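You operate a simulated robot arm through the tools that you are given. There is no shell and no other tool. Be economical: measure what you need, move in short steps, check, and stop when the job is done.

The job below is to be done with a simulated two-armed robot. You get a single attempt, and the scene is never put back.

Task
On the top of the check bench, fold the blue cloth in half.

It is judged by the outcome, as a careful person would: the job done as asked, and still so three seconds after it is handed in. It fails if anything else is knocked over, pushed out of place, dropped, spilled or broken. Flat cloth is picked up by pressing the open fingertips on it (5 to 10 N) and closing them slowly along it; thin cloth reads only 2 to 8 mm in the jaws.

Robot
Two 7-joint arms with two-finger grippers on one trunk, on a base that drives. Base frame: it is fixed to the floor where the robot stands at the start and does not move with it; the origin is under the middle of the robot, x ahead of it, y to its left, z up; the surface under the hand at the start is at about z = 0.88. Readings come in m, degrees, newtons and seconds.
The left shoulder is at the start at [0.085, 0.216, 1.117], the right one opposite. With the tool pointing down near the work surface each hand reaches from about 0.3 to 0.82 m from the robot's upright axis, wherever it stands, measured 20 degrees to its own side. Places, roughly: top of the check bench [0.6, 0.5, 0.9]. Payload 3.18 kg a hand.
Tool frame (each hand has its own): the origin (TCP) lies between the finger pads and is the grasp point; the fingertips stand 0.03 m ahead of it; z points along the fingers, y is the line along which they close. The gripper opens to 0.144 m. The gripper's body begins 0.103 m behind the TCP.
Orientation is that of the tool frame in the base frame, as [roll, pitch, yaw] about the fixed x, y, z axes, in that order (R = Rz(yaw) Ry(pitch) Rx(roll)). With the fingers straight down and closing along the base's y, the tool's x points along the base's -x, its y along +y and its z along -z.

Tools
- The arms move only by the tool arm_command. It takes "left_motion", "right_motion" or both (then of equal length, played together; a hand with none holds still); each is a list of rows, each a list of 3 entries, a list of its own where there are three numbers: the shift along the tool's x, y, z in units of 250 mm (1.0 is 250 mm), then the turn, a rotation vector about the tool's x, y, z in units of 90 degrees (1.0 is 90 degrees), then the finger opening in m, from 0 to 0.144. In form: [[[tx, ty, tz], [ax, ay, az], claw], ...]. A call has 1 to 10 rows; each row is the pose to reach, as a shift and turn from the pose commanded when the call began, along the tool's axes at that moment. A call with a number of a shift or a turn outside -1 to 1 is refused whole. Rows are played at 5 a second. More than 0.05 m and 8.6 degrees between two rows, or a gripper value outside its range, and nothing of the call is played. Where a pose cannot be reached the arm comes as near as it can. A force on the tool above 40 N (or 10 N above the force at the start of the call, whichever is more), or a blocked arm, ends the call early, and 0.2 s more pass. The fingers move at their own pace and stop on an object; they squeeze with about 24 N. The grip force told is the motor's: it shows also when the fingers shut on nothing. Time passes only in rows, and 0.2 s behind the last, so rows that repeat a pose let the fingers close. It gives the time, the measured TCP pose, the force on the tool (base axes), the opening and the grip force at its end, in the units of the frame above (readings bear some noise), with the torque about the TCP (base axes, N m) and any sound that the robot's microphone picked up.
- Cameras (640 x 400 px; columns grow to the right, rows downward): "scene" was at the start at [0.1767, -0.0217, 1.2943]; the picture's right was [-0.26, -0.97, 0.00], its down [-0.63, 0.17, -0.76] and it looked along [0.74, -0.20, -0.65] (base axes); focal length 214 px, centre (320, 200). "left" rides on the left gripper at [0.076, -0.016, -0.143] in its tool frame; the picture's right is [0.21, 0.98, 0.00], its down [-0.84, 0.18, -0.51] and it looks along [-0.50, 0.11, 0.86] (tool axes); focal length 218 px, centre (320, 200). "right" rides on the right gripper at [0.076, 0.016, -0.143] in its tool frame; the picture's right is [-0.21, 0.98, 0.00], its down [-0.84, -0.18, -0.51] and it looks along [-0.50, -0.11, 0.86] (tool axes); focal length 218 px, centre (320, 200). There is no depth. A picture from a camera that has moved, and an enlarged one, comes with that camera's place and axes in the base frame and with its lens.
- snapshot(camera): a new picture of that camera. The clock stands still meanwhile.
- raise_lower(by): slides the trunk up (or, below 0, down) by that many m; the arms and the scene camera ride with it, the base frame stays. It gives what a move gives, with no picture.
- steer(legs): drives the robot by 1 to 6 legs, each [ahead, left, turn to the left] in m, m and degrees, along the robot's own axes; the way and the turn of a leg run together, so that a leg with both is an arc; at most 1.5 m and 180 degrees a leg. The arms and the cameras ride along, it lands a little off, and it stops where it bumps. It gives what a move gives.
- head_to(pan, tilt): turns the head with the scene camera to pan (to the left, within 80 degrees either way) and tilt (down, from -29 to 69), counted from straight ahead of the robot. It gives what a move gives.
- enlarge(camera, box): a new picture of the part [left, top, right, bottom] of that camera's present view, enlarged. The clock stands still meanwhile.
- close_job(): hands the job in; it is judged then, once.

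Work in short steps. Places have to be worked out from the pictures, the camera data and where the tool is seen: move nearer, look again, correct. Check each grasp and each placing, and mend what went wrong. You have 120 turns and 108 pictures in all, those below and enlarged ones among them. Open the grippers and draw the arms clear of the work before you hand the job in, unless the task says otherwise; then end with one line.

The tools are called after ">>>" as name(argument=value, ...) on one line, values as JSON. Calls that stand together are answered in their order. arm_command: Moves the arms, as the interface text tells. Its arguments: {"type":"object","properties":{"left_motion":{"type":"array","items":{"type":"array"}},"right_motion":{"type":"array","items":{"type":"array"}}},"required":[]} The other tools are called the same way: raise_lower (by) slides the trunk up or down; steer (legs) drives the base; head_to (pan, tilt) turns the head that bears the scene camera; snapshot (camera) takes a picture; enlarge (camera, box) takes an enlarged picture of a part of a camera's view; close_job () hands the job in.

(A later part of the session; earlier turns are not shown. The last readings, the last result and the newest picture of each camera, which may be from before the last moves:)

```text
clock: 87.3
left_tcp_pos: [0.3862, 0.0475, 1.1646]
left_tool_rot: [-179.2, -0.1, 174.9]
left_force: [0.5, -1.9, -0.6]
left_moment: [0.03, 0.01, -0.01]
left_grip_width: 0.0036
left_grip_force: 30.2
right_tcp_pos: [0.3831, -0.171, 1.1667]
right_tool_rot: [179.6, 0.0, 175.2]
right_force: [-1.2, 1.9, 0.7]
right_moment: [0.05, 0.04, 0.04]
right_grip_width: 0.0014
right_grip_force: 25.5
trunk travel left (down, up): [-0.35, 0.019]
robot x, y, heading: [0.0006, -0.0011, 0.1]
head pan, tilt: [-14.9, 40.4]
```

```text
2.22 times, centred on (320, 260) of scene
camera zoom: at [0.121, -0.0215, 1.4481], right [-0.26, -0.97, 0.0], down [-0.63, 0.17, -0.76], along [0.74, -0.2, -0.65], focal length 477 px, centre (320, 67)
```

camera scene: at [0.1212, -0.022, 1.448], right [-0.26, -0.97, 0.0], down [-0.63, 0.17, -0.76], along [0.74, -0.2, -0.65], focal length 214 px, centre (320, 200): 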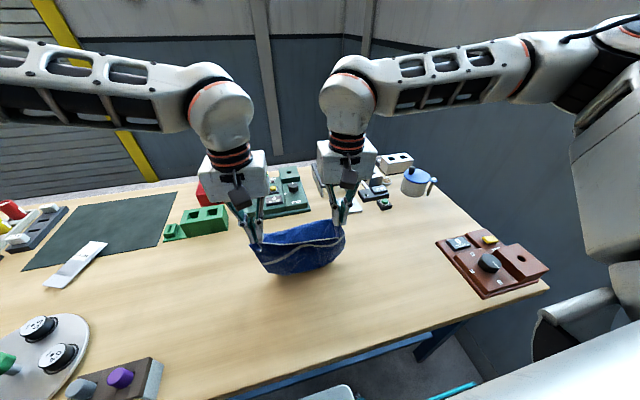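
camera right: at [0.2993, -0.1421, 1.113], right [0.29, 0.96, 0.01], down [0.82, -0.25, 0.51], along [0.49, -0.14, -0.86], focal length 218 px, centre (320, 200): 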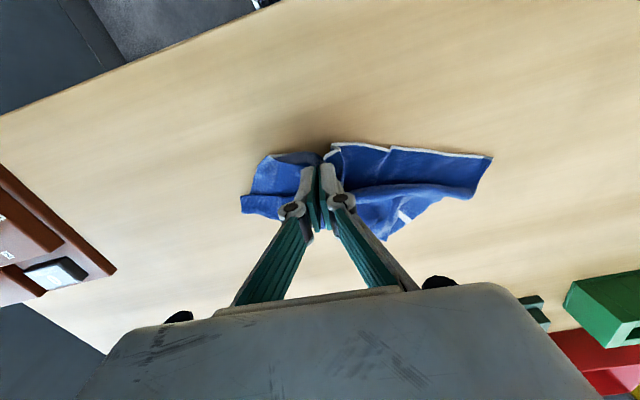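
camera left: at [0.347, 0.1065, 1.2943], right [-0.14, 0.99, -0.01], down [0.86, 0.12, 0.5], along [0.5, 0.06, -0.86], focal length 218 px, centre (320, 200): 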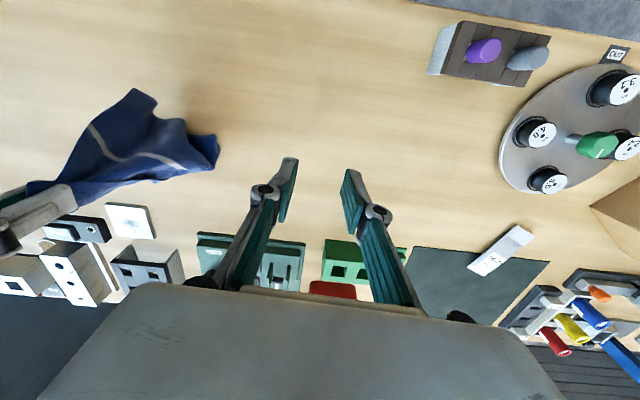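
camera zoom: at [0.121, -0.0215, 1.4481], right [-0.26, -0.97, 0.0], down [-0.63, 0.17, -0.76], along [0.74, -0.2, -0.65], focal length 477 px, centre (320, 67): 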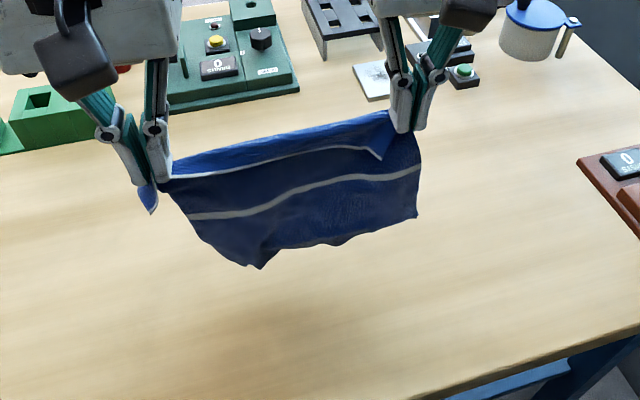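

The bottom edge seems shortened, probably curled up behind. I move out to x≈.585 and lay the whole sheet flat towards me, keeping hold of the hem, to see and reset it.

>>> arm_command(left_motion=[[[-0.16, 0.014, 0], [0, 0, 0], 0.0], [[-0.32, 0.028, 0], [0, 0, 0], 0.0], [[-0.48, 0.042, 0], [0, 0, 0], 0.0], [[-0.64, 0.056, 0], [0, 0, 0], 0.0], [[-0.8, 0.07, 0], [0, 0, 0], 0.0], [[-0.8, 0.07, 0], [0, 0, 0], 0.0], [[-0.8, 0.07, 0], [0, 0, 0], 0.0], [[-0.8, 0.07, 0], [0, 0, 0], 0.0]], right_motion=[[[-0.16, 0.014, 0], [0, 0, 0], 0.0], [[-0.32, 0.028, 0], [0, 0, 0], 0.0], [[-0.48, 0.042, 0], [0, 0, 0], 0.0], [[-0.64, 0.056, 0], [0, 0, 0], 0.0], [[-0.8, 0.07, 0], [0, 0, 0], 0.0], [[-0.8, 0.07, 0], [0, 0, 0], 0.0], [[-0.8, 0.07, 0], [0, 0, 0], 0.0], [[-0.8, 0.07, 0], [0, 0, 0], 0.0]])

>>> arm_command(left_motion=[[[0.06, -0.005, 0.176], [0, 0, 0], 0.0], [[0.14, -0.012, 0.336], [0, 0, 0], 0.0], [[0.24, -0.021, 0.476], [0, 0, 0], 0.0], [[0.36, -0.031, 0.616], [0, 0, 0], 0.0], [[0.48, -0.042, 0.736], [0, 0, 0], 0.0], [[0.6, -0.052, 0.836], [0, 0, 0], 0.0], [[0.72, -0.063, 0.916], [0, 0, 0], 0.0], [[0.82, -0.071, 0.966], [0, 0, 0], 0.0], [[0.82, -0.071, 0.966], [0, 0, 0], 0.0]], right_motion=[[[0.06, -0.005, 0.176], [0, 0, 0], 0.0], [[0.14, -0.012, 0.336], [0, 0, 0], 0.0], [[0.24, -0.021, 0.476], [0, 0, 0], 0.0], [[0.36, -0.031, 0.616], [0, 0, 0], 0.0], [[0.48, -0.042, 0.736], [0, 0, 0], 0.0], [[0.6, -0.052, 0.836], [0, 0, 0], 0.0], [[0.72, -0.063, 0.916], [0, 0, 0], 0.0], [[0.82, -0.071, 0.966], [0, 0, 0], 0.0], [[0.82, -0.071, 0.966], [0, 0, 0], 0.0]])

>>> enlarge(camera="scene", box=[200, 170, 440, 350])

```text
clock: 89.1
left_tcp_pos: [0.586, 0.0471, 1.1625]
left_tool_rot: [-179.2, -0.1, 174.8]
left_force: [-1.1, -0.7, -0.7]
left_moment: [-0.08, 0.01, -0.04]
left_grip_width: 0.0003
left_grip_force: 20.8
right_tcp_pos: [0.5824, -0.1704, 1.1672]
right_tool_rot: [179.6, 0.0, 175.1]
right_force: [-0.1, 1.6, -0.8]
right_moment: [0.03, 0.03, -0.01]
right_grip_width: 0.003
right_grip_force: 25.4
trunk travel left (down, up): [-0.35, 0.019]
robot x, y, heading: [-0.0, -0.0002, 0.1]
head pan, tilt: [-14.9, 40.4]
```

```text
clock: 91.1
left_tcp_pos: [0.3794, 0.0439, 0.9226]
left_tool_rot: [-179.2, -0.1, 174.9]
left_force: [-0.5, -0.2, 1.1]
left_moment: [-0.13, 0.01, -0.04]
left_grip_width: 0.0012
left_grip_force: 23.2
right_tcp_pos: [0.3785, -0.1689, 0.9254]
right_tool_rot: [179.5, -0.1, 175.1]
right_force: [-0.4, 0.6, -0.5]
right_moment: [-0.01, 0.02, -0.01]
right_grip_width: 0.0016
right_grip_force: 21.0
trunk travel left (down, up): [-0.35, 0.019]
robot x, y, heading: [-0.0017, -0.0001, -0.3]
head pan, tilt: [-14.9, 40.4]
```

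```text
2.22 times, centred on (320, 260) of scene
camera zoom: at [0.1212, -0.0213, 1.4481], right [-0.26, -0.97, 0.0], down [-0.63, 0.17, -0.76], along [0.74, -0.2, -0.65], focal length 477 px, centre (320, 67)
```

zoom: 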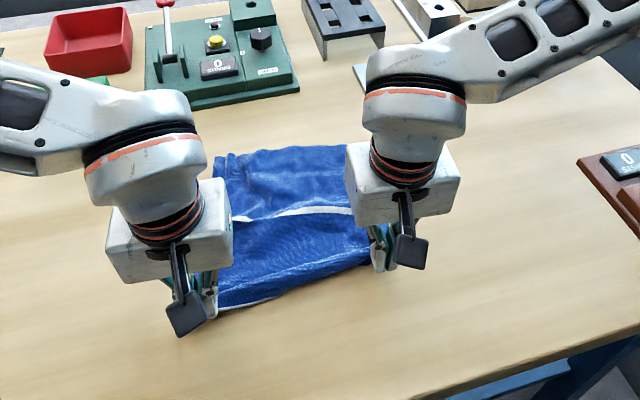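

It lies nearly flat now, though the far and left sides may be partly tucked. I release, lift both hands away sideways and inspect.

>>> arm_command(left_motion=[[[0, 0, 0.02], [0, 0, 0], 0.0], [[0.01, 0.01, 0.02], [0, 0, 0], 0.03], [[0.01, 0.01, 0.02], [0, 0, 0], 0.05], [[0.01, 0.01, -0.14], [0, 0, 0], 0.05], [[0.01, 0.06, -0.3], [0, 0, 0], 0.05], [[0.01, 0.2, -0.4], [0, 0, 0], 0.05], [[0.01, 0.36, -0.48], [0, 0, 0], 0.05], [[0.01, 0.5, -0.56], [0, 0, 0], 0.05], [[0.01, 0.6, -0.6], [0, 0, 0], 0.05]], right_motion=[[[0, 0, 0.025], [0, 0, 0], 0.0], [[0.01, -0.01, 0.025], [0, 0, 0], 0.03], [[0.01, -0.01, 0.025], [0, 0, 0], 0.05], [[0.01, -0.01, -0.14], [0, 0, 0], 0.05], [[0.01, -0.06, -0.3], [0, 0, 0], 0.05], [[0.01, -0.2, -0.4], [0, 0, 0], 0.05], [[0.01, -0.36, -0.48], [0, 0, 0], 0.05], [[0.01, -0.5, -0.56], [0, 0, 0], 0.05], [[0.01, -0.6, -0.6], [0, 0, 0], 0.05]])

>>> enlarge(camera="scene", box=[220, 190, 420, 330])

```text
clock: 93.1
left_tcp_pos: [0.3913, 0.1956, 1.0716]
left_tool_rot: [-179.1, -0.1, 174.8]
left_force: [0.5, 0.1, 0.0]
left_moment: [0.0, -0.01, -0.01]
left_grip_width: 0.0502
left_grip_force: 0.1
right_tcp_pos: [0.3621, -0.3188, 1.0748]
right_tool_rot: [179.6, 0.0, 175.2]
right_force: [-0.5, -0.4, 0.9]
right_moment: [-0.01, -0.01, -0.02]
right_grip_width: 0.0501
right_grip_force: 0.1
trunk travel left (down, up): [-0.35, 0.019]
robot x, y, heading: [-0.0023, 0.0006, 0.1]
head pan, tilt: [-14.9, 40.4]
```

```text
2.86 times, centred on (320, 260) of scene
camera zoom: at [0.1203, -0.0213, 1.4481], right [-0.26, -0.97, 0.0], down [-0.63, 0.17, -0.76], along [0.74, -0.2, -0.65], focal length 613 px, centre (320, 29)
```

zoom: 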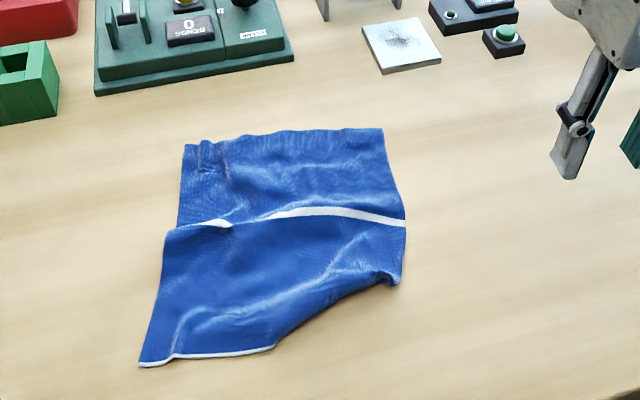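

It is now flat except that the right near corner is tucked under. The far edge is clean, with corners at about (.599,.014) and (.565,-.220), so I grip that one and do the same fold mirrored. I bring both hands over the far corners.

>>> arm_command(left_motion=[[[-0.13, -0.11, 0.04], [0, 0, 0], 0.034], [[-0.26, -0.22, 0.08], [0, 0, 0], 0.034], [[-0.39, -0.33, 0.12], [0, 0, 0], 0.034], [[-0.51, -0.45, 0.18], [0, 0, 0], 0.034], [[-0.63, -0.57, 0.24], [0, 0, 0], 0.034], [[-0.75, -0.68, 0.32], [0, 0, 0], 0.034], [[-0.852, -0.767, 0.4], [0, 0, 0], 0.034], [[-0.852, -0.767, 0.506], [0, 0, 0], 0.034], [[-0.852, -0.767, 0.506], [0, 0, 0], 0.034]], right_motion=[[[-0.11, 0.08, 0.04], [0, 0, 0], 0.034], [[-0.22, 0.16, 0.08], [0, 0, 0], 0.034], [[-0.33, 0.24, 0.12], [0, 0, 0], 0.034], [[-0.44, 0.33, 0.18], [0, 0, 0], 0.034], [[-0.55, 0.42, 0.24], [0, 0, 0], 0.034], [[-0.65, 0.51, 0.32], [0, 0, 0], 0.034], [[-0.746, 0.58, 0.4], [0, 0, 0], 0.034], [[-0.746, 0.58, 0.52], [0, 0, 0], 0.034], [[-0.746, 0.58, 0.52], [0, 0, 0], 0.034]])

>>> enlarge(camera="left", box=[170, 90, 490, 290])

>>> enlarge(camera="right", box=[170, 90, 490, 290])

```text
clock: 95.1
left_tcp_pos: [0.586, -0.0159, 0.9468]
left_tool_rot: [-179.2, -0.1, 174.7]
left_force: [-0.5, 0.5, -0.7]
left_moment: [0.01, -0.01, 0.0]
left_grip_width: 0.0343
left_grip_force: 0.1
right_tcp_pos: [0.5602, -0.1892, 0.9436]
right_tool_rot: [179.6, 0.0, 175.2]
right_force: [0.3, 0.1, 0.0]
right_moment: [-0.01, -0.01, -0.01]
right_grip_width: 0.0343
right_grip_force: 0.0
trunk travel left (down, up): [-0.35, 0.019]
robot x, y, heading: [0.0016, 0.0005, 0.3]
head pan, tilt: [-14.9, 40.4]
```

```text
2.00 times, centred on (330, 190) of left
camera zoom: at [0.5079, -0.0234, 1.0914], right [-0.12, 0.99, -0.01], down [0.86, 0.11, 0.5], along [0.5, 0.05, -0.86], focal length 436 px, centre (300, 220)
```

zoom: 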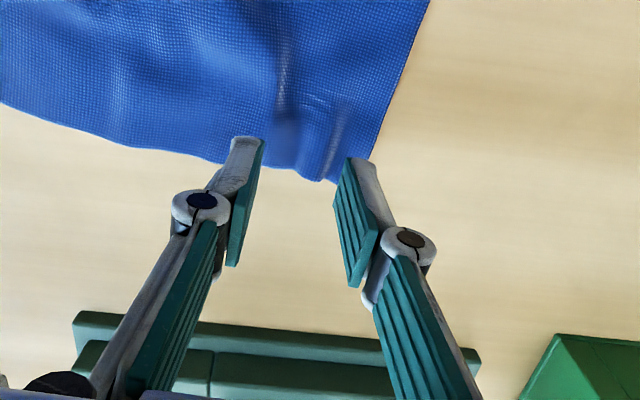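

```text
2.00 times, centred on (330, 190) of right
camera zoom: at [0.4857, -0.1676, 1.0875], right [0.29, 0.96, 0.01], down [0.82, -0.25, 0.51], along [0.49, -0.14, -0.86], focal length 436 px, centre (300, 220)
```

zoom: 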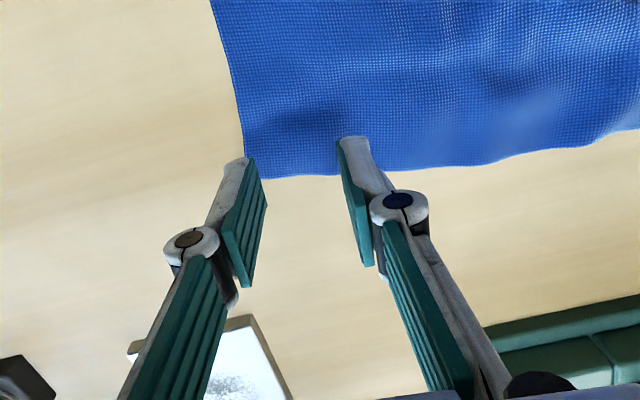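

The far corners are at (.603,.006) and (.569,-.219). I shift each hand a few millimetres for ~20 mm overlap and press.

>>> arm_command(left_motion=[[[-0.03, -0.022, 0.04], [0, 0, 0], 0.034], [[-0.03, -0.022, 0.08], [0, 0, 0], 0.034], [[-0.03, -0.022, 0.12], [0, 0, 0], 0.034], [[-0.03, -0.022, 0.14], [0, 0, 0], 0.034], [[-0.03, -0.022, 0.147], [0, 0, 0], 0.034], [[-0.03, -0.022, 0.147], [0, 0, 0], 0.034]], right_motion=[[[-0.036, 0.003, 0.04], [0, 0, 0], 0.034], [[-0.036, 0.003, 0.08], [0, 0, 0], 0.034], [[-0.036, 0.003, 0.11], [0, 0, 0], 0.034], [[-0.036, 0.003, 0.13], [0, 0, 0], 0.034], [[-0.036, 0.003, 0.136], [0, 0, 0], 0.034], [[-0.036, 0.003, 0.136], [0, 0, 0], 0.034]])

```text
clock: 96.5
left_tcp_pos: [0.593, -0.0232, 0.9115]
left_tool_rot: [-179.3, -0.1, 174.8]
left_force: [0.5, 0.2, 9.7]
left_moment: [0.23, -0.05, -0.01]
left_grip_width: 0.0337
left_grip_force: 0.1
right_tcp_pos: [0.5692, -0.189, 0.9113]
right_tool_rot: [179.5, 0.0, 175.1]
right_force: [0.1, -0.9, 4.4]
right_moment: [-0.11, -0.06, -0.02]
right_grip_width: 0.034
right_grip_force: 0.1
trunk travel left (down, up): [-0.35, 0.019]
robot x, y, heading: [-0.0021, -0.0004, 0.3]
head pan, tilt: [-14.9, 40.4]
```

The forces are 9.7 and 4.4 N. I close slowly, easing deeper, a bit more on the right.

>>> arm_command(left_motion=[[[0, 0, 0.001], [0, 0, 0], 0.031], [[0, 0, 0.002], [0, 0, 0], 0.028], [[0, 0, 0.003], [0, 0, 0], 0.024], [[0, 0, 0.004], [0, 0, 0], 0.02], [[0, 0, 0.005], [0, 0, 0], 0.016], [[0, 0, 0.006], [0, 0, 0], 0.012], [[0, 0, 0.006], [0, 0, 0], 0.008], [[0, 0, 0.006], [0, 0, 0], 0.004], [[0, 0, 0.006], [0, 0, 0], 0.0], [[0, 0, 0.006], [0, 0, 0], 0.0]], right_motion=[[[0, 0, 0.003], [0, 0, 0], 0.031], [[0, 0, 0.005], [0, 0, 0], 0.028], [[0, 0, 0.006], [0, 0, 0], 0.024], [[0, 0, 0.007], [0, 0, 0], 0.02], [[0, 0, 0.008], [0, 0, 0], 0.016], [[0, 0, 0.009], [0, 0, 0], 0.012], [[0, 0, 0.009], [0, 0, 0], 0.008], [[0, 0, 0.009], [0, 0, 0], 0.004], [[0, 0, 0.009], [0, 0, 0], 0.0], [[0, 0, 0.009], [0, 0, 0], 0.0]])

>>> enlarge(camera="left", box=[170, 90, 490, 290])

>>> enlarge(camera="right", box=[170, 90, 490, 290])

```text
clock: 98.7
left_tcp_pos: [0.5936, -0.0233, 0.909]
left_tool_rot: [-179.3, -0.1, 174.8]
left_force: [-2.0, 1.6, 13.0]
left_moment: [0.1, 0.02, 0.0]
left_grip_width: 0.0026
left_grip_force: 23.9
right_tcp_pos: [0.5697, -0.1891, 0.909]
right_tool_rot: [179.6, 0.0, 175.2]
right_force: [-0.2, 0.1, 0.0]
right_moment: [0.02, 0.01, -0.03]
right_grip_width: 0.0
right_grip_force: 24.0
trunk travel left (down, up): [-0.35, 0.019]
robot x, y, heading: [0.0002, 0.0012, 0.1]
head pan, tilt: [-14.9, 40.4]
```

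```text
2.00 times, centred on (330, 190) of left
camera zoom: at [0.5153, -0.0289, 1.0531], right [-0.12, 0.99, -0.01], down [0.86, 0.11, 0.5], along [0.5, 0.05, -0.86], focal length 436 px, centre (300, 220)
```

zoom: 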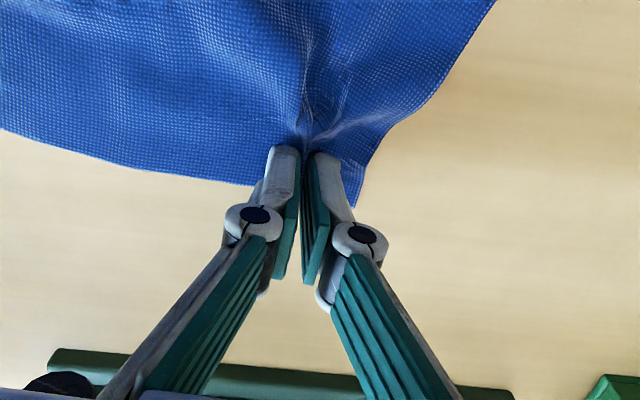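

```text
2.00 times, centred on (330, 190) of right
camera zoom: at [0.494, -0.1674, 1.0521], right [0.29, 0.96, 0.01], down [0.82, -0.25, 0.51], along [0.49, -0.14, -0.86], focal length 436 px, centre (300, 220)
```

zoom: 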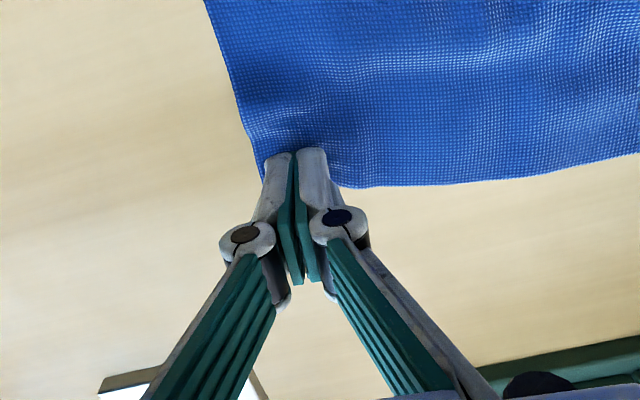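

The left is held, the right slipped. I redo only the right: lift, reopen, a bit more overlap and firmer pressure.

>>> arm_command(right_motion=[[[0, 0, -0.03], [0, 0, 0], 0.0], [[0.02, 0, -0.03], [0, 0, 0], 0.038], [[0.02, 0, -0.02], [0, 0, 0], 0.038], [[0.02, 0, -0.005], [0, 0, 0], 0.038], [[0.02, 0, 0.002], [0, 0, 0], 0.038], [[0.02, 0, 0.004], [0, 0, 0], 0.038], [[0.02, 0, 0.004], [0, 0, 0], 0.038]])

```text
clock: 100.3
left_tcp_pos: [0.592, -0.0231, 0.9083]
left_tool_rot: [-179.2, -0.1, 174.8]
left_force: [1.2, -1.5, 4.1]
left_moment: [-0.03, -0.02, 0.04]
left_grip_width: 0.0029
left_grip_force: 24.2
right_tcp_pos: [0.5646, -0.1877, 0.9106]
right_tool_rot: [179.4, 0.3, 175.2]
right_force: [0.0, 2.1, 22.3]
right_moment: [0.46, -0.06, 0.0]
right_grip_width: 0.036
right_grip_force: 0.0
trunk travel left (down, up): [-0.35, 0.019]
robot x, y, heading: [0.0005, -0.004, 0.0]
head pan, tilt: [-14.9, 40.4]
```

The press is 22 N, so I ease a touch and close.

>>> arm_command(right_motion=[[[0, 0, -0.003], [0, 0, 0], 0.033], [[0, 0, -0.003], [0, 0, 0], 0.03], [[0, 0, -0.003], [0, 0, 0], 0.026], [[0, 0, -0.002], [0, 0, 0], 0.022], [[0, 0, -0.001], [0, 0, 0], 0.018], [[0, 0, 0], [0, 0, 0], 0.014], [[0, 0, 0.001], [0, 0, 0], 0.01], [[0, 0, 0.001], [0, 0, 0], 0.005], [[0, 0, 0.001], [0, 0, 0], 0.0], [[0, 0, 0.001], [0, 0, 0], 0.0]])

>>> enlarge(camera="right", box=[170, 90, 490, 290])

```text
clock: 102.5
left_tcp_pos: [0.5928, -0.0227, 0.9096]
left_tool_rot: [-179.2, 0.0, 174.8]
left_force: [-1.9, -9.1, 2.5]
left_moment: [-0.22, 0.06, -0.01]
left_grip_width: 0.0029
left_grip_force: 24.3
right_tcp_pos: [0.563, -0.1887, 0.9082]
right_tool_rot: [179.6, 0.0, 175.2]
right_force: [-1.2, 10.7, 17.4]
right_moment: [0.42, -0.04, 0.05]
right_grip_width: 0.0055
right_grip_force: 23.8
trunk travel left (down, up): [-0.35, 0.019]
robot x, y, heading: [0.0011, 0.0026, 0.1]
head pan, tilt: [-14.9, 40.4]
```

```text
2.00 times, centred on (330, 190) of right
camera zoom: at [0.4886, -0.1665, 1.0518], right [0.29, 0.96, 0.01], down [0.82, -0.25, 0.51], along [0.49, -0.14, -0.86], focal length 436 px, centre (300, 220)
```

zoom: 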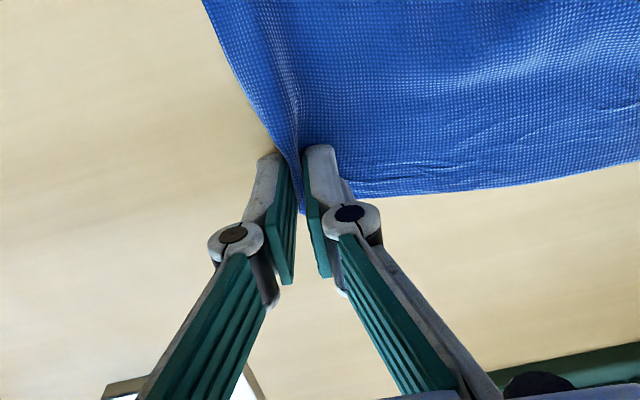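

Both are held at 2.9 and 5.5 mm. I lift straight up, relaxing the hands 4 mm inward, so the sheet hangs free.

>>> arm_command(left_motion=[[[0, -0.012, -0.06], [0, 0, 0], 0.0], [[0, -0.016, -0.2], [0, 0, 0], 0.0], [[0, -0.016, -0.36], [0, 0, 0], 0.0], [[0, -0.016, -0.52], [0, 0, 0], 0.0], [[0, -0.016, -0.68], [0, 0, 0], 0.0], [[0, -0.016, -0.84], [0, 0, 0], 0.0], [[0, -0.016, -1.0], [0, 0, 0], 0.0]], right_motion=[[[0, 0.012, -0.06], [0, 0, 0], 0.0], [[0, 0.016, -0.2], [0, 0, 0], 0.0], [[0, 0.016, -0.36], [0, 0, 0], 0.0], [[0, 0.016, -0.52], [0, 0, 0], 0.0], [[0, 0.016, -0.68], [0, 0, 0], 0.0], [[0, 0.016, -0.84], [0, 0, 0], 0.0], [[0, 0.016, -1.0], [0, 0, 0], 0.0]])

>>> arm_command(left_motion=[[[0, 0.006, -0.1], [0, 0, 0], 0.0], [[0, 0.012, -0.2], [0, 0, 0], 0.0], [[0, 0.016, -0.28], [0, 0, 0], 0.0], [[0, 0.016, -0.28], [0, 0, 0], 0.0], [[0, 0.016, -0.28], [0, 0, 0], 0.0], [[0, 0.016, -0.28], [0, 0, 0], 0.0], [[0, 0.016, -0.28], [0, 0, 0], 0.0]], right_motion=[[[0, -0.006, -0.1], [0, 0, 0], 0.0], [[0, -0.012, -0.2], [0, 0, 0], 0.0], [[0, -0.016, -0.28], [0, 0, 0], 0.0], [[0, -0.016, -0.28], [0, 0, 0], 0.0], [[0, -0.016, -0.28], [0, 0, 0], 0.0], [[0, -0.016, -0.28], [0, 0, 0], 0.0], [[0, -0.016, -0.28], [0, 0, 0], 0.0]])

>>> enlarge(camera="scene", box=[200, 120, 440, 300])

```text
clock: 104.1
left_tcp_pos: [0.5917, -0.0225, 1.1605]
left_tool_rot: [-179.2, -0.1, 174.8]
left_force: [0.1, -0.6, -0.7]
left_moment: [0.0, -0.02, 0.02]
left_grip_width: 0.0042
left_grip_force: 29.8
right_tcp_pos: [0.563, -0.185, 1.1602]
right_tool_rot: [179.5, 0.0, 175.2]
right_force: [0.4, 2.0, -0.6]
right_moment: [0.07, -0.03, 0.0]
right_grip_width: 0.0048
right_grip_force: 30.8
trunk travel left (down, up): [-0.35, 0.019]
robot x, y, heading: [0.0029, 0.0001, 0.2]
head pan, tilt: [-14.9, 40.4]
```

```text
clock: 105.7
left_tcp_pos: [0.5944, -0.0179, 1.2284]
left_tool_rot: [-179.1, -0.2, 174.7]
left_force: [-2.3, -18.4, 0.0]
left_moment: [-0.51, 0.08, 0.01]
left_grip_width: 0.0033
left_grip_force: 23.1
right_tcp_pos: [0.5634, -0.1894, 1.2273]
right_tool_rot: [179.5, 0.0, 175.1]
right_force: [2.8, 19.0, 1.4]
right_moment: [0.51, -0.07, 0.09]
right_grip_width: 0.0025
right_grip_force: 22.2
trunk travel left (down, up): [-0.35, 0.019]
robot x, y, heading: [0.0008, 0.0015, -0.1]
head pan, tilt: [-14.9, 40.4]
```

```text
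2.22 times, centred on (320, 210) of scene
camera zoom: at [0.1211, -0.0214, 1.4481], right [-0.26, -0.97, 0.0], down [-0.63, 0.17, -0.76], along [0.74, -0.2, -0.65], focal length 477 px, centre (320, 178)
```

zoom: 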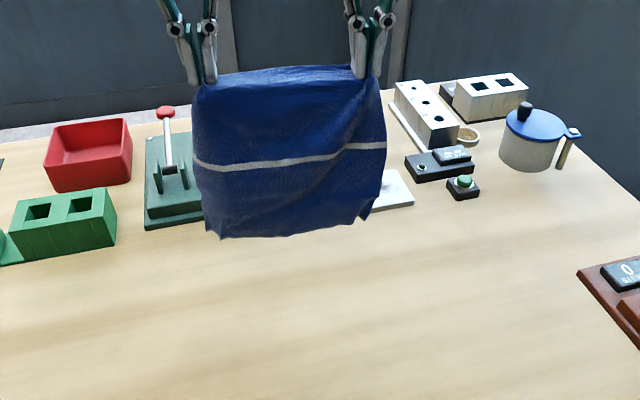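

A perfect hang: stripe level, bottom edge straight, hang length ≈.235 m. The tension is a bit high at 18 N, so I relax 3 mm each and lower until the bottom edge just reaches the bench.

>>> arm_command(left_motion=[[[0, -0.012, 0.1], [0, 0, 0], 0.0], [[0, -0.012, 0.2], [0, 0, 0], 0.0], [[0, -0.012, 0.28], [0, 0, 0], 0.0], [[0, -0.012, 0.3], [0, 0, 0], 0.0], [[0, -0.012, 0.3], [0, 0, 0], 0.0], [[0, -0.012, 0.3], [0, 0, 0], 0.0]], right_motion=[[[0, 0.012, 0.1], [0, 0, 0], 0.0], [[0, 0.012, 0.2], [0, 0, 0], 0.0], [[0, 0.012, 0.28], [0, 0, 0], 0.0], [[0, 0.012, 0.3], [0, 0, 0], 0.0], [[0, 0.012, 0.3], [0, 0, 0], 0.0], [[0, 0.012, 0.3], [0, 0, 0], 0.0]])

>>> arm_command(left_motion=[[[0.04, 0.004, 0.06], [0, 0, 0], 0.0], [[0.1, 0.009, 0.12], [0, 0, 0], 0.0], [[0.17, 0.015, 0.19], [0, 0, 0], 0.0], [[0.24, 0.021, 0.26], [0, 0, 0], 0.0], [[0.31, 0.028, 0.33], [0, 0, 0], 0.0], [[0.38, 0.034, 0.4], [0, 0, 0], 0.0], [[0.45, 0.04, 0.47], [0, 0, 0], 0.0], [[0.518, 0.046, 0.53], [0, 0, 0], 0.0], [[0.518, 0.046, 0.53], [0, 0, 0], 0.0]], right_motion=[[[0.04, 0.004, 0.06], [0, 0, 0], 0.0], [[0.1, 0.009, 0.12], [0, 0, 0], 0.0], [[0.17, 0.015, 0.19], [0, 0, 0], 0.0], [[0.24, 0.021, 0.26], [0, 0, 0], 0.0], [[0.31, 0.028, 0.33], [0, 0, 0], 0.0], [[0.38, 0.034, 0.4], [0, 0, 0], 0.0], [[0.45, 0.04, 0.47], [0, 0, 0], 0.0], [[0.518, 0.046, 0.53], [0, 0, 0], 0.0], [[0.518, 0.046, 0.53], [0, 0, 0], 0.0]])

>>> enlarge(camera="scene", box=[200, 140, 440, 320])

>>> snapshot(camera="left")

```text
clock: 107.1
left_tcp_pos: [0.5943, -0.0213, 1.1535]
left_tool_rot: [-179.2, -0.1, 174.9]
left_force: [-1.1, -4.7, 1.4]
left_moment: [-0.1, 0.0, 0.01]
left_grip_width: 0.003
left_grip_force: 26.7
right_tcp_pos: [0.5647, -0.1865, 1.1518]
right_tool_rot: [179.5, 0.0, 175.1]
right_force: [-0.8, 5.6, 1.6]
right_moment: [0.21, -0.02, 0.01]
right_grip_width: 0.002
right_grip_force: 19.7
trunk travel left (down, up): [-0.35, 0.019]
robot x, y, heading: [-0.0002, -0.0012, -0.0]
head pan, tilt: [-14.9, 40.4]
```

```text
clock: 109.1
left_tcp_pos: [0.4667, -0.0002, 1.0209]
left_tool_rot: [-179.2, 0.0, 174.9]
left_force: [-0.4, -1.6, -1.2]
left_moment: [0.06, -0.01, 0.01]
left_grip_width: 0.004
left_grip_force: 21.7
right_tcp_pos: [0.437, -0.1638, 1.0198]
right_tool_rot: [179.6, -0.1, 175.0]
right_force: [0.7, 1.7, -0.7]
right_moment: [0.03, 0.01, 0.01]
right_grip_width: 0.0047
right_grip_force: 23.3
trunk travel left (down, up): [-0.35, 0.019]
robot x, y, heading: [0.0023, -0.0015, 0.0]
head pan, tilt: [-14.9, 40.4]
```

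```text
2.22 times, centred on (320, 230) of scene
camera zoom: at [0.1211, -0.0215, 1.4481], right [-0.26, -0.97, 0.0], down [-0.63, 0.17, -0.76], along [0.74, -0.2, -0.65], focal length 477 px, centre (320, 133)
```

zoom: 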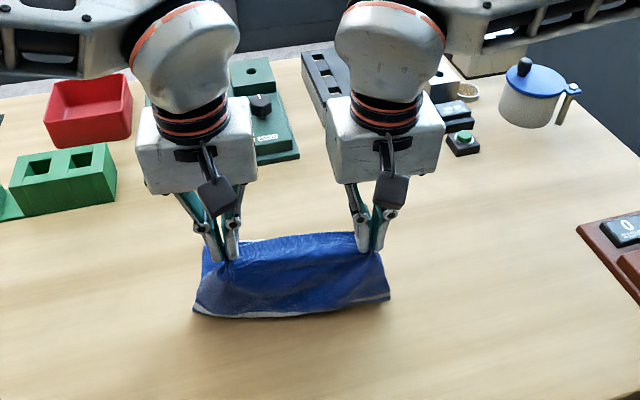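

```text
18 pictures are left
camera left: at [0.3882, -0.0078, 1.1659], right [-0.12, 0.99, -0.01], down [0.86, 0.11, 0.5], along [0.5, 0.05, -0.86], focal length 218 px, centre (320, 200)
```

left: 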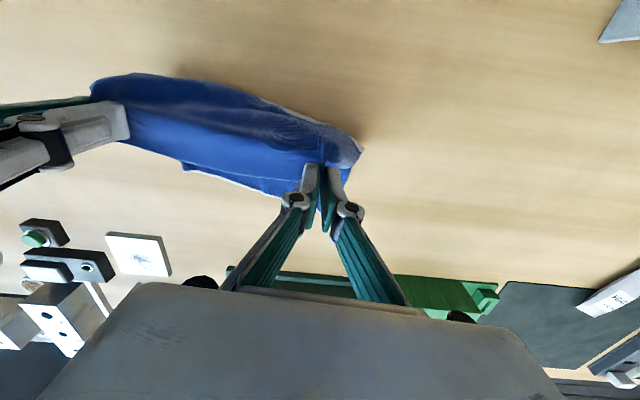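

The lower half is down with the stripe right at the near fold, and the bottom hem is at x≈.546 mid. I now carry the held edge back away from me and down, aiming to land it on that hem.

>>> arm_command(left_motion=[[[-0.05, -0.005, 0.01], [0, 0, 0], 0.0], [[-0.1, -0.009, 0.03], [0, 0, 0], 0.0], [[-0.18, -0.016, 0.08], [0, 0, 0], 0.0], [[-0.247, -0.022, 0.168], [0, 0, 0], 0.0], [[-0.291, -0.026, 0.272], [0, 0, 0], 0.0], [[-0.312, -0.028, 0.35], [0, 0, 0], 0.0], [[-0.312, -0.028, 0.35], [0, 0, 0], 0.0]], right_motion=[[[-0.05, -0.005, 0.01], [0, 0, 0], 0.0], [[-0.1, -0.009, 0.03], [0, 0, 0], 0.0], [[-0.18, -0.016, 0.08], [0, 0, 0], 0.0], [[-0.247, -0.022, 0.168], [0, 0, 0], 0.0], [[-0.291, -0.026, 0.272], [0, 0, 0], 0.0], [[-0.312, -0.028, 0.35], [0, 0, 0], 0.0], [[-0.312, -0.028, 0.35], [0, 0, 0], 0.0]])

>>> enlarge(camera="left", box=[80, 50, 400, 250])

>>> enlarge(camera="scene", box=[200, 160, 440, 340])

```text
clock: 110.7
left_tcp_pos: [0.5417, -0.0155, 0.9338]
left_tool_rot: [-179.2, -0.2, 175.0]
left_force: [0.0, -0.8, 0.7]
left_moment: [0.03, -0.02, 0.0]
left_grip_width: 0.0026
left_grip_force: 20.9
right_tcp_pos: [0.5154, -0.1763, 0.9318]
right_tool_rot: [179.6, 0.1, 175.2]
right_force: [0.8, -0.5, -0.1]
right_moment: [0.01, -0.01, 0.01]
right_grip_width: 0.0047
right_grip_force: 26.6
trunk travel left (down, up): [-0.35, 0.019]
robot x, y, heading: [0.0008, -0.0009, -0.1]
head pan, tilt: [-14.9, 40.4]
```

```text
2.00 times, centred on (240, 150) of left
camera zoom: at [0.4646, -0.0226, 1.078], right [-0.12, 0.99, -0.01], down [0.86, 0.11, 0.5], along [0.5, 0.05, -0.86], focal length 436 px, centre (480, 300)
```

zoom: 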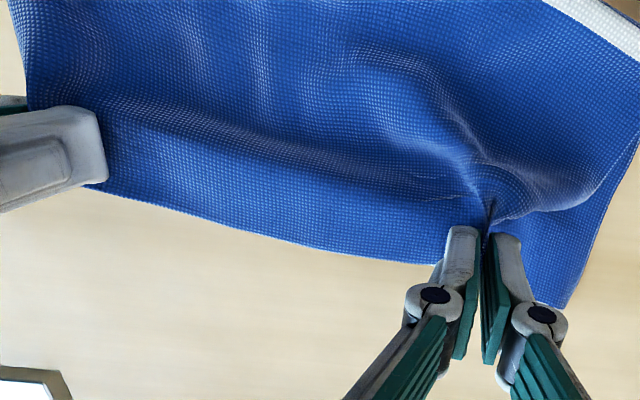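

```text
2.22 times, centred on (320, 250) of scene
camera zoom: at [0.1205, -0.0215, 1.4482], right [-0.26, -0.97, 0.0], down [-0.63, 0.17, -0.76], along [0.74, -0.2, -0.65], focal length 477 px, centre (320, 89)
```

zoom: 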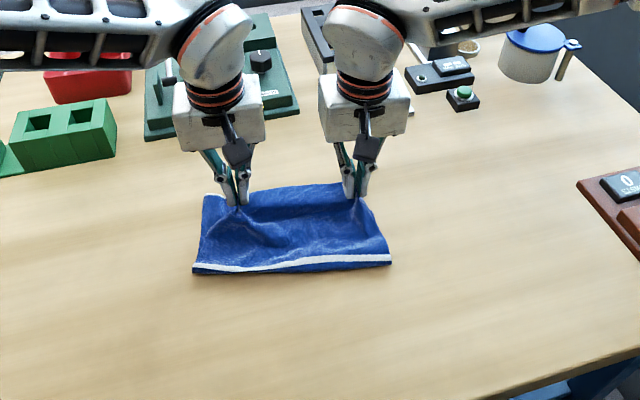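

Excellent: the stripe sits on the near fold and the upper edge points away, just over the lower hem, perhaps 1 cm beyond. I back off 8 mm, lower to the bench and release gently.

>>> arm_command(left_motion=[[[0.02, 0.002, 0.03], [0, 0, 0], 0.0], [[0.032, 0.003, 0.06], [0, 0, 0], 0.0], [[0.032, 0.003, 0.072], [0, 0, 0], 0.0], [[0.032, 0.003, 0.072], [0, 0, 0], 0.01], [[0.032, 0.003, 0.072], [0, 0, 0], 0.025], [[0.032, 0.003, 0.072], [0, 0, 0], 0.04], [[0.032, 0.003, 0.0], [0, 0, 0], 0.04], [[0.032, 0.003, -0.14], [0, 0, 0], 0.04], [[0.032, 0.003, -0.3], [0, 0, 0], 0.04]], right_motion=[[[0.02, 0.002, 0.03], [0, 0, 0], 0.0], [[0.032, 0.003, 0.06], [0, 0, 0], 0.0], [[0.032, 0.003, 0.068], [0, 0, 0], 0.0], [[0.032, 0.003, 0.068], [0, 0, 0], 0.01], [[0.032, 0.003, 0.068], [0, 0, 0], 0.025], [[0.032, 0.003, 0.068], [0, 0, 0], 0.04], [[0.032, 0.003, 0.0], [0, 0, 0], 0.04], [[0.032, 0.003, -0.14], [0, 0, 0], 0.04], [[0.032, 0.003, -0.3], [0, 0, 0], 0.04]])

>>> snapshot(camera="left")

>>> enlarge(camera="scene", box=[220, 180, 420, 320])

```text
clock: 112.7
left_tcp_pos: [0.5334, -0.0128, 1.0101]
left_tool_rot: [-179.2, -0.1, 174.9]
left_force: [0.1, -0.6, -0.2]
left_moment: [-0.01, -0.03, -0.01]
left_grip_width: 0.04
left_grip_force: 0.1
right_tcp_pos: [0.5061, -0.1751, 1.0096]
right_tool_rot: [179.6, 0.0, 175.2]
right_force: [-0.3, 0.3, -0.5]
right_moment: [0.01, -0.02, 0.03]
right_grip_width: 0.0402
right_grip_force: 0.1
trunk travel left (down, up): [-0.35, 0.019]
robot x, y, heading: [-0.0002, -0.0023, 0.0]
head pan, tilt: [-14.9, 40.4]
```

```text
15 pictures are left
camera left: at [0.4563, -0.0193, 1.1542], right [-0.12, 0.99, -0.01], down [0.86, 0.11, 0.5], along [0.5, 0.05, -0.86], focal length 218 px, centre (320, 200)
```

left: 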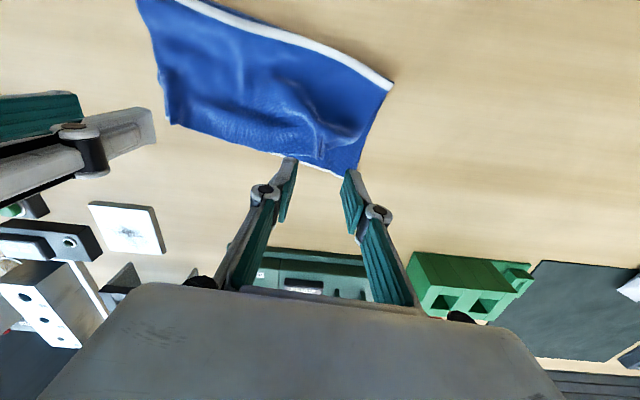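

```text
2.86 times, centred on (320, 250) of scene
camera zoom: at [0.1198, -0.0212, 1.4482], right [-0.26, -0.97, 0.0], down [-0.63, 0.17, -0.76], along [0.74, -0.2, -0.65], focal length 613 px, centre (320, 57)
```

zoom: 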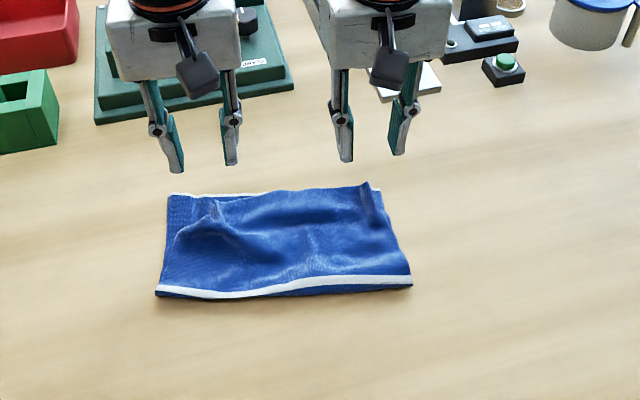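

A neat fold: stripe on the crease and edges nearly coincident. I draw both hands up and well aside for a clear final look.

>>> arm_command(left_motion=[[[0, 0.03, -0.15], [0, 0, 0], 0.04], [[0.08, 0.15, -0.25], [0, 0, 0], 0.04], [[0.16, 0.28, -0.35], [0, 0, 0], 0.04], [[0.24, 0.42, -0.4], [0, 0, 0], 0.04], [[0.32, 0.56, -0.4], [0, 0, 0], 0.04], [[0.4, 0.7, -0.4], [0, 0, 0], 0.04], [[0.4, 0.8, -0.4], [0, 0, 0], 0.04]], right_motion=[[[0, -0.03, -0.15], [0, 0, 0], 0.04], [[0.08, -0.15, -0.25], [0, 0, 0], 0.04], [[0.16, -0.28, -0.35], [0, 0, 0], 0.04], [[0.24, -0.42, -0.4], [0, 0, 0], 0.04], [[0.32, -0.56, -0.4], [0, 0, 0], 0.04], [[0.4, -0.7, -0.4], [0, 0, 0], 0.04], [[0.4, -0.8, -0.4], [0, 0, 0], 0.04]])

>>> enlarge(camera="scene", box=[240, 190, 400, 300])

>>> snapshot(camera="scene")

```text
clock: 114.3
left_tcp_pos: [0.4533, 0.1963, 1.1052]
left_tool_rot: [-179.2, -0.1, 174.8]
left_force: [0.0, 0.2, 0.3]
left_moment: [0.04, 0.03, -0.01]
left_grip_width: 0.04
left_grip_force: 0.2
right_tcp_pos: [0.3897, -0.3678, 1.105]
right_tool_rot: [179.6, -0.1, 175.2]
right_force: [-0.4, 0.1, -1.0]
right_moment: [0.01, 0.05, 0.01]
right_grip_width: 0.04
right_grip_force: 0.1
trunk travel left (down, up): [-0.35, 0.019]
robot x, y, heading: [0.0006, 0.0019, -0.1]
head pan, tilt: [-14.9, 40.4]
```

```text
3.64 times, centred on (320, 245) of scene
camera zoom: at [0.1214, -0.0214, 1.448], right [-0.26, -0.97, 0.0], down [-0.63, 0.17, -0.76], along [0.74, -0.2, -0.65], focal length 780 px, centre (320, 36)
```

zoom: 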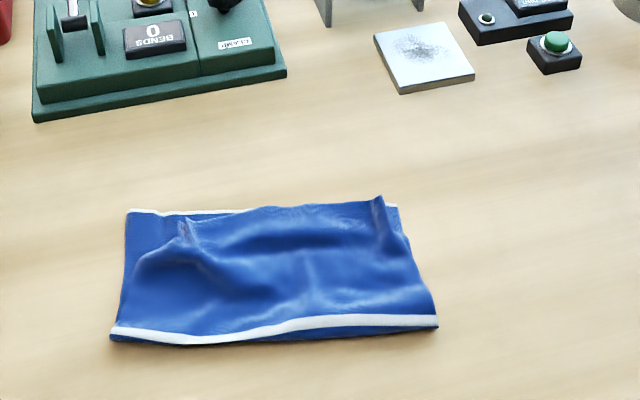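

```text
12 pictures are left
camera scene: at [0.1214, -0.0214, 1.448], right [-0.26, -0.97, 0.0], down [-0.63, 0.17, -0.76], along [0.74, -0.2, -0.65], focal length 214 px, centre (320, 200)
```

scene: 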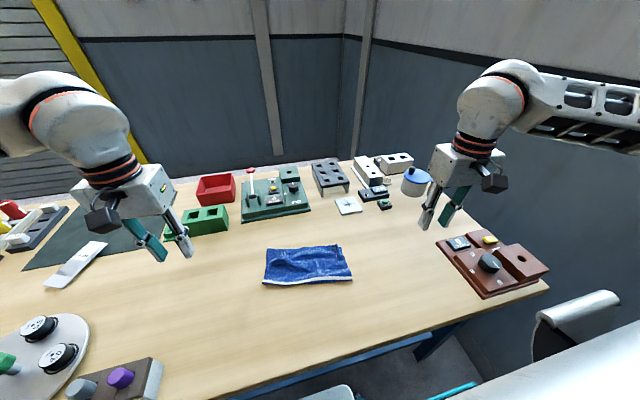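

The fold is good, with only small wrinkles left. I check how far the upper-left corner is inset using the left camera.

>>> snapshot(camera="left")

>>> enlarge(camera="scene", box=[260, 235, 310, 290])

```text
11 pictures are left
camera left: at [0.3751, 0.1896, 1.2507], right [-0.12, 0.99, -0.01], down [0.86, 0.11, 0.5], along [0.5, 0.05, -0.86], focal length 218 px, centre (320, 200)
```

left: 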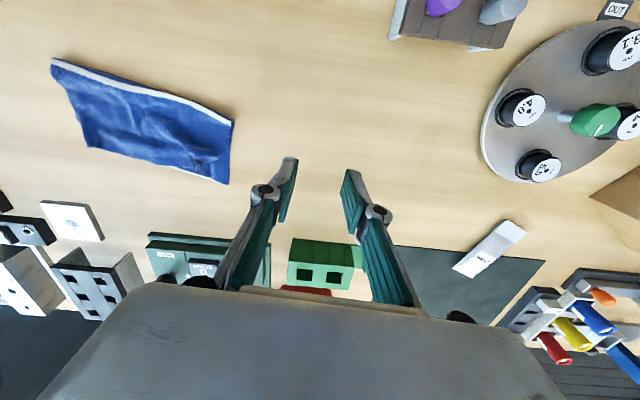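

```text
7.27 times, centred on (285, 262) of scene
camera zoom: at [0.1214, -0.0214, 1.448], right [-0.26, -0.97, 0.0], down [-0.63, 0.17, -0.76], along [0.74, -0.2, -0.65], focal length 1560 px, centre (574, -254)
```

zoom: 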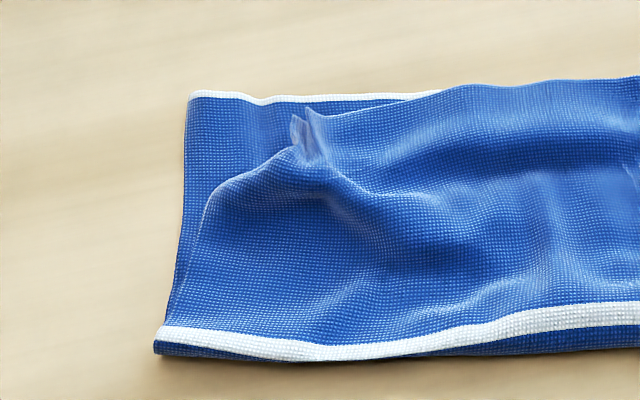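

The upper-left corner is inset about 4–5 cm, with a pinched bump standing at about (.534,-.015). I bring the left hand over that bump to pull the corner out.

>>> arm_command(left_motion=[[[-0.07, -0.15, 0.04], [0, 0, 0], 0.034], [[-0.14, -0.3, 0.1], [0, 0, 0], 0.034], [[-0.22, -0.45, 0.18], [0, 0, 0], 0.034], [[-0.3, -0.6, 0.27], [0, 0, 0], 0.034], [[-0.36, -0.73, 0.37], [0, 0, 0], 0.034], [[-0.391, -0.813, 0.5], [0, 0, 0], 0.034], [[-0.391, -0.813, 0.62], [0, 0, 0], 0.034], [[-0.391, -0.813, 0.62], [0, 0, 0], 0.034]])

>>> enlarge(camera="left", box=[200, 70, 440, 220])

```text
clock: 116.1
left_tcp_pos: [0.5314, -0.0177, 0.9531]
left_tool_rot: [-179.2, -0.1, 174.8]
left_force: [0.8, 0.8, 0.5]
left_moment: [0.0, -0.01, -0.01]
left_grip_width: 0.0339
left_grip_force: 0.0
right_tcp_pos: [0.3897, -0.3676, 1.1065]
right_tool_rot: [179.6, 0.0, 175.2]
right_force: [-1.4, 0.0, 0.2]
right_moment: [0.04, 0.02, 0.02]
right_grip_width: 0.04
right_grip_force: 0.0
trunk travel left (down, up): [-0.35, 0.019]
robot x, y, heading: [-0.0008, 0.004, -0.1]
head pan, tilt: [-14.9, 40.4]
```

```text
2.67 times, centred on (320, 145) of left
camera zoom: at [0.454, -0.0247, 1.0977], right [-0.12, 0.99, -0.01], down [0.86, 0.11, 0.5], along [0.5, 0.05, -0.86], focal length 582 px, centre (320, 347)
```

zoom: 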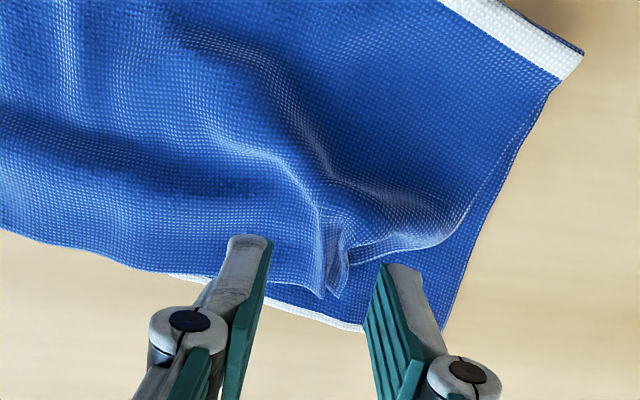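

The upper corner lies at (.550,-.008) with its ridge still bunched at y≈-.012, and the lower corner is at (.565,.040). I centre on the ridge, lower so the tips stay just above the lower layer, and close.

>>> arm_command(left_motion=[[[-0.02, 0.024, 0.05], [0, 0, 0], 0.034], [[-0.02, 0.024, 0.1], [0, 0, 0], 0.034], [[-0.02, 0.024, 0.146], [0, 0, 0], 0.034], [[-0.02, 0.024, 0.146], [0, 0, 0], 0.034], [[-0.02, 0.024, 0.146], [0, 0, 0], 0.024], [[-0.02, 0.024, 0.146], [0, 0, 0], 0.016], [[-0.02, 0.024, 0.146], [0, 0, 0], 0.008], [[-0.02, 0.024, 0.146], [0, 0, 0], 0.0], [[-0.02, 0.024, 0.146], [0, 0, 0], 0.0]])

>>> enlarge(camera="left", box=[200, 70, 440, 220])

```text
clock: 118.1
left_tcp_pos: [0.5378, -0.0121, 0.9178]
left_tool_rot: [-179.2, -0.1, 174.9]
left_force: [0.9, 0.5, -0.5]
left_moment: [0.02, 0.02, -0.02]
left_grip_width: 0.0048
left_grip_force: 28.8
right_tcp_pos: [0.3905, -0.3686, 1.1051]
right_tool_rot: [179.6, 0.1, 175.2]
right_force: [-0.1, 0.0, 0.3]
right_moment: [0.02, 0.0, 0.05]
right_grip_width: 0.04
right_grip_force: 0.0
trunk travel left (down, up): [-0.35, 0.019]
robot x, y, heading: [0.0017, 0.0026, 0.0]
head pan, tilt: [-14.9, 40.4]
```

```text
2.67 times, centred on (320, 145) of left
camera zoom: at [0.4599, -0.0189, 1.0614], right [-0.12, 0.99, -0.01], down [0.86, 0.11, 0.5], along [0.5, 0.05, -0.86], focal length 582 px, centre (320, 347)
```

zoom: 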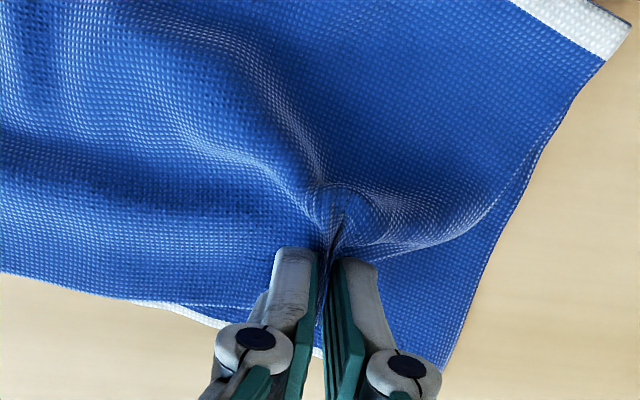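

The upper ridge is gripped at 4.8 mm and the lower layer is untouched. I lift 1.5 cm, pull it 3 cm left and 1 cm away, lower, release and rise.

>>> arm_command(left_motion=[[[0, 0, -0.06], [0, 0, 0], 0.0], [[-0.015, 0.05, -0.07], [0, 0, 0], 0.0], [[-0.03, 0.1, -0.07], [0, 0, 0], 0.0], [[-0.04, 0.13, -0.05], [0, 0, 0], 0.0], [[-0.04, 0.13, -0.01], [0, 0, 0], 0.0], [[-0.04, 0.13, -0.01], [0, 0, 0], 0.02], [[-0.04, 0.13, -0.01], [0, 0, 0], 0.04], [[-0.04, 0.13, -0.01], [0, 0, 0], 0.05], [[-0.04, 0.13, -0.1], [0, 0, 0], 0.05], [[-0.04, 0.13, -0.24], [0, 0, 0], 0.05]])

>>> enlarge(camera="left", box=[120, 40, 440, 240])

```text
clock: 120.3
left_tcp_pos: [0.5499, 0.0214, 0.9772]
left_tool_rot: [-179.2, -0.1, 174.9]
left_force: [0.5, 0.2, 0.2]
left_moment: [0.03, 0.01, -0.03]
left_grip_width: 0.05
left_grip_force: 0.1
right_tcp_pos: [0.3907, -0.3677, 1.1066]
right_tool_rot: [179.5, 0.0, 175.2]
right_force: [0.4, 0.2, -0.9]
right_moment: [0.04, -0.02, 0.0]
right_grip_width: 0.0399
right_grip_force: 0.0
trunk travel left (down, up): [-0.35, 0.019]
robot x, y, heading: [0.0001, 0.0002, -0.4]
head pan, tilt: [-14.9, 40.4]
```

```text
2.00 times, centred on (280, 140) of left
camera zoom: at [0.4717, 0.014, 1.1219], right [-0.12, 0.99, -0.01], down [0.86, 0.11, 0.5], along [0.5, 0.05, -0.86], focal length 436 px, centre (400, 320)
```

zoom: 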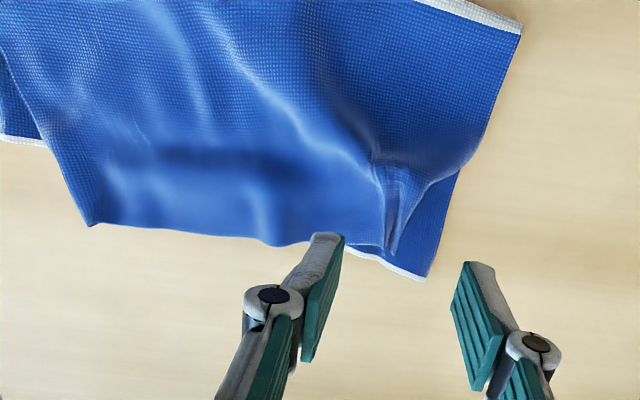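

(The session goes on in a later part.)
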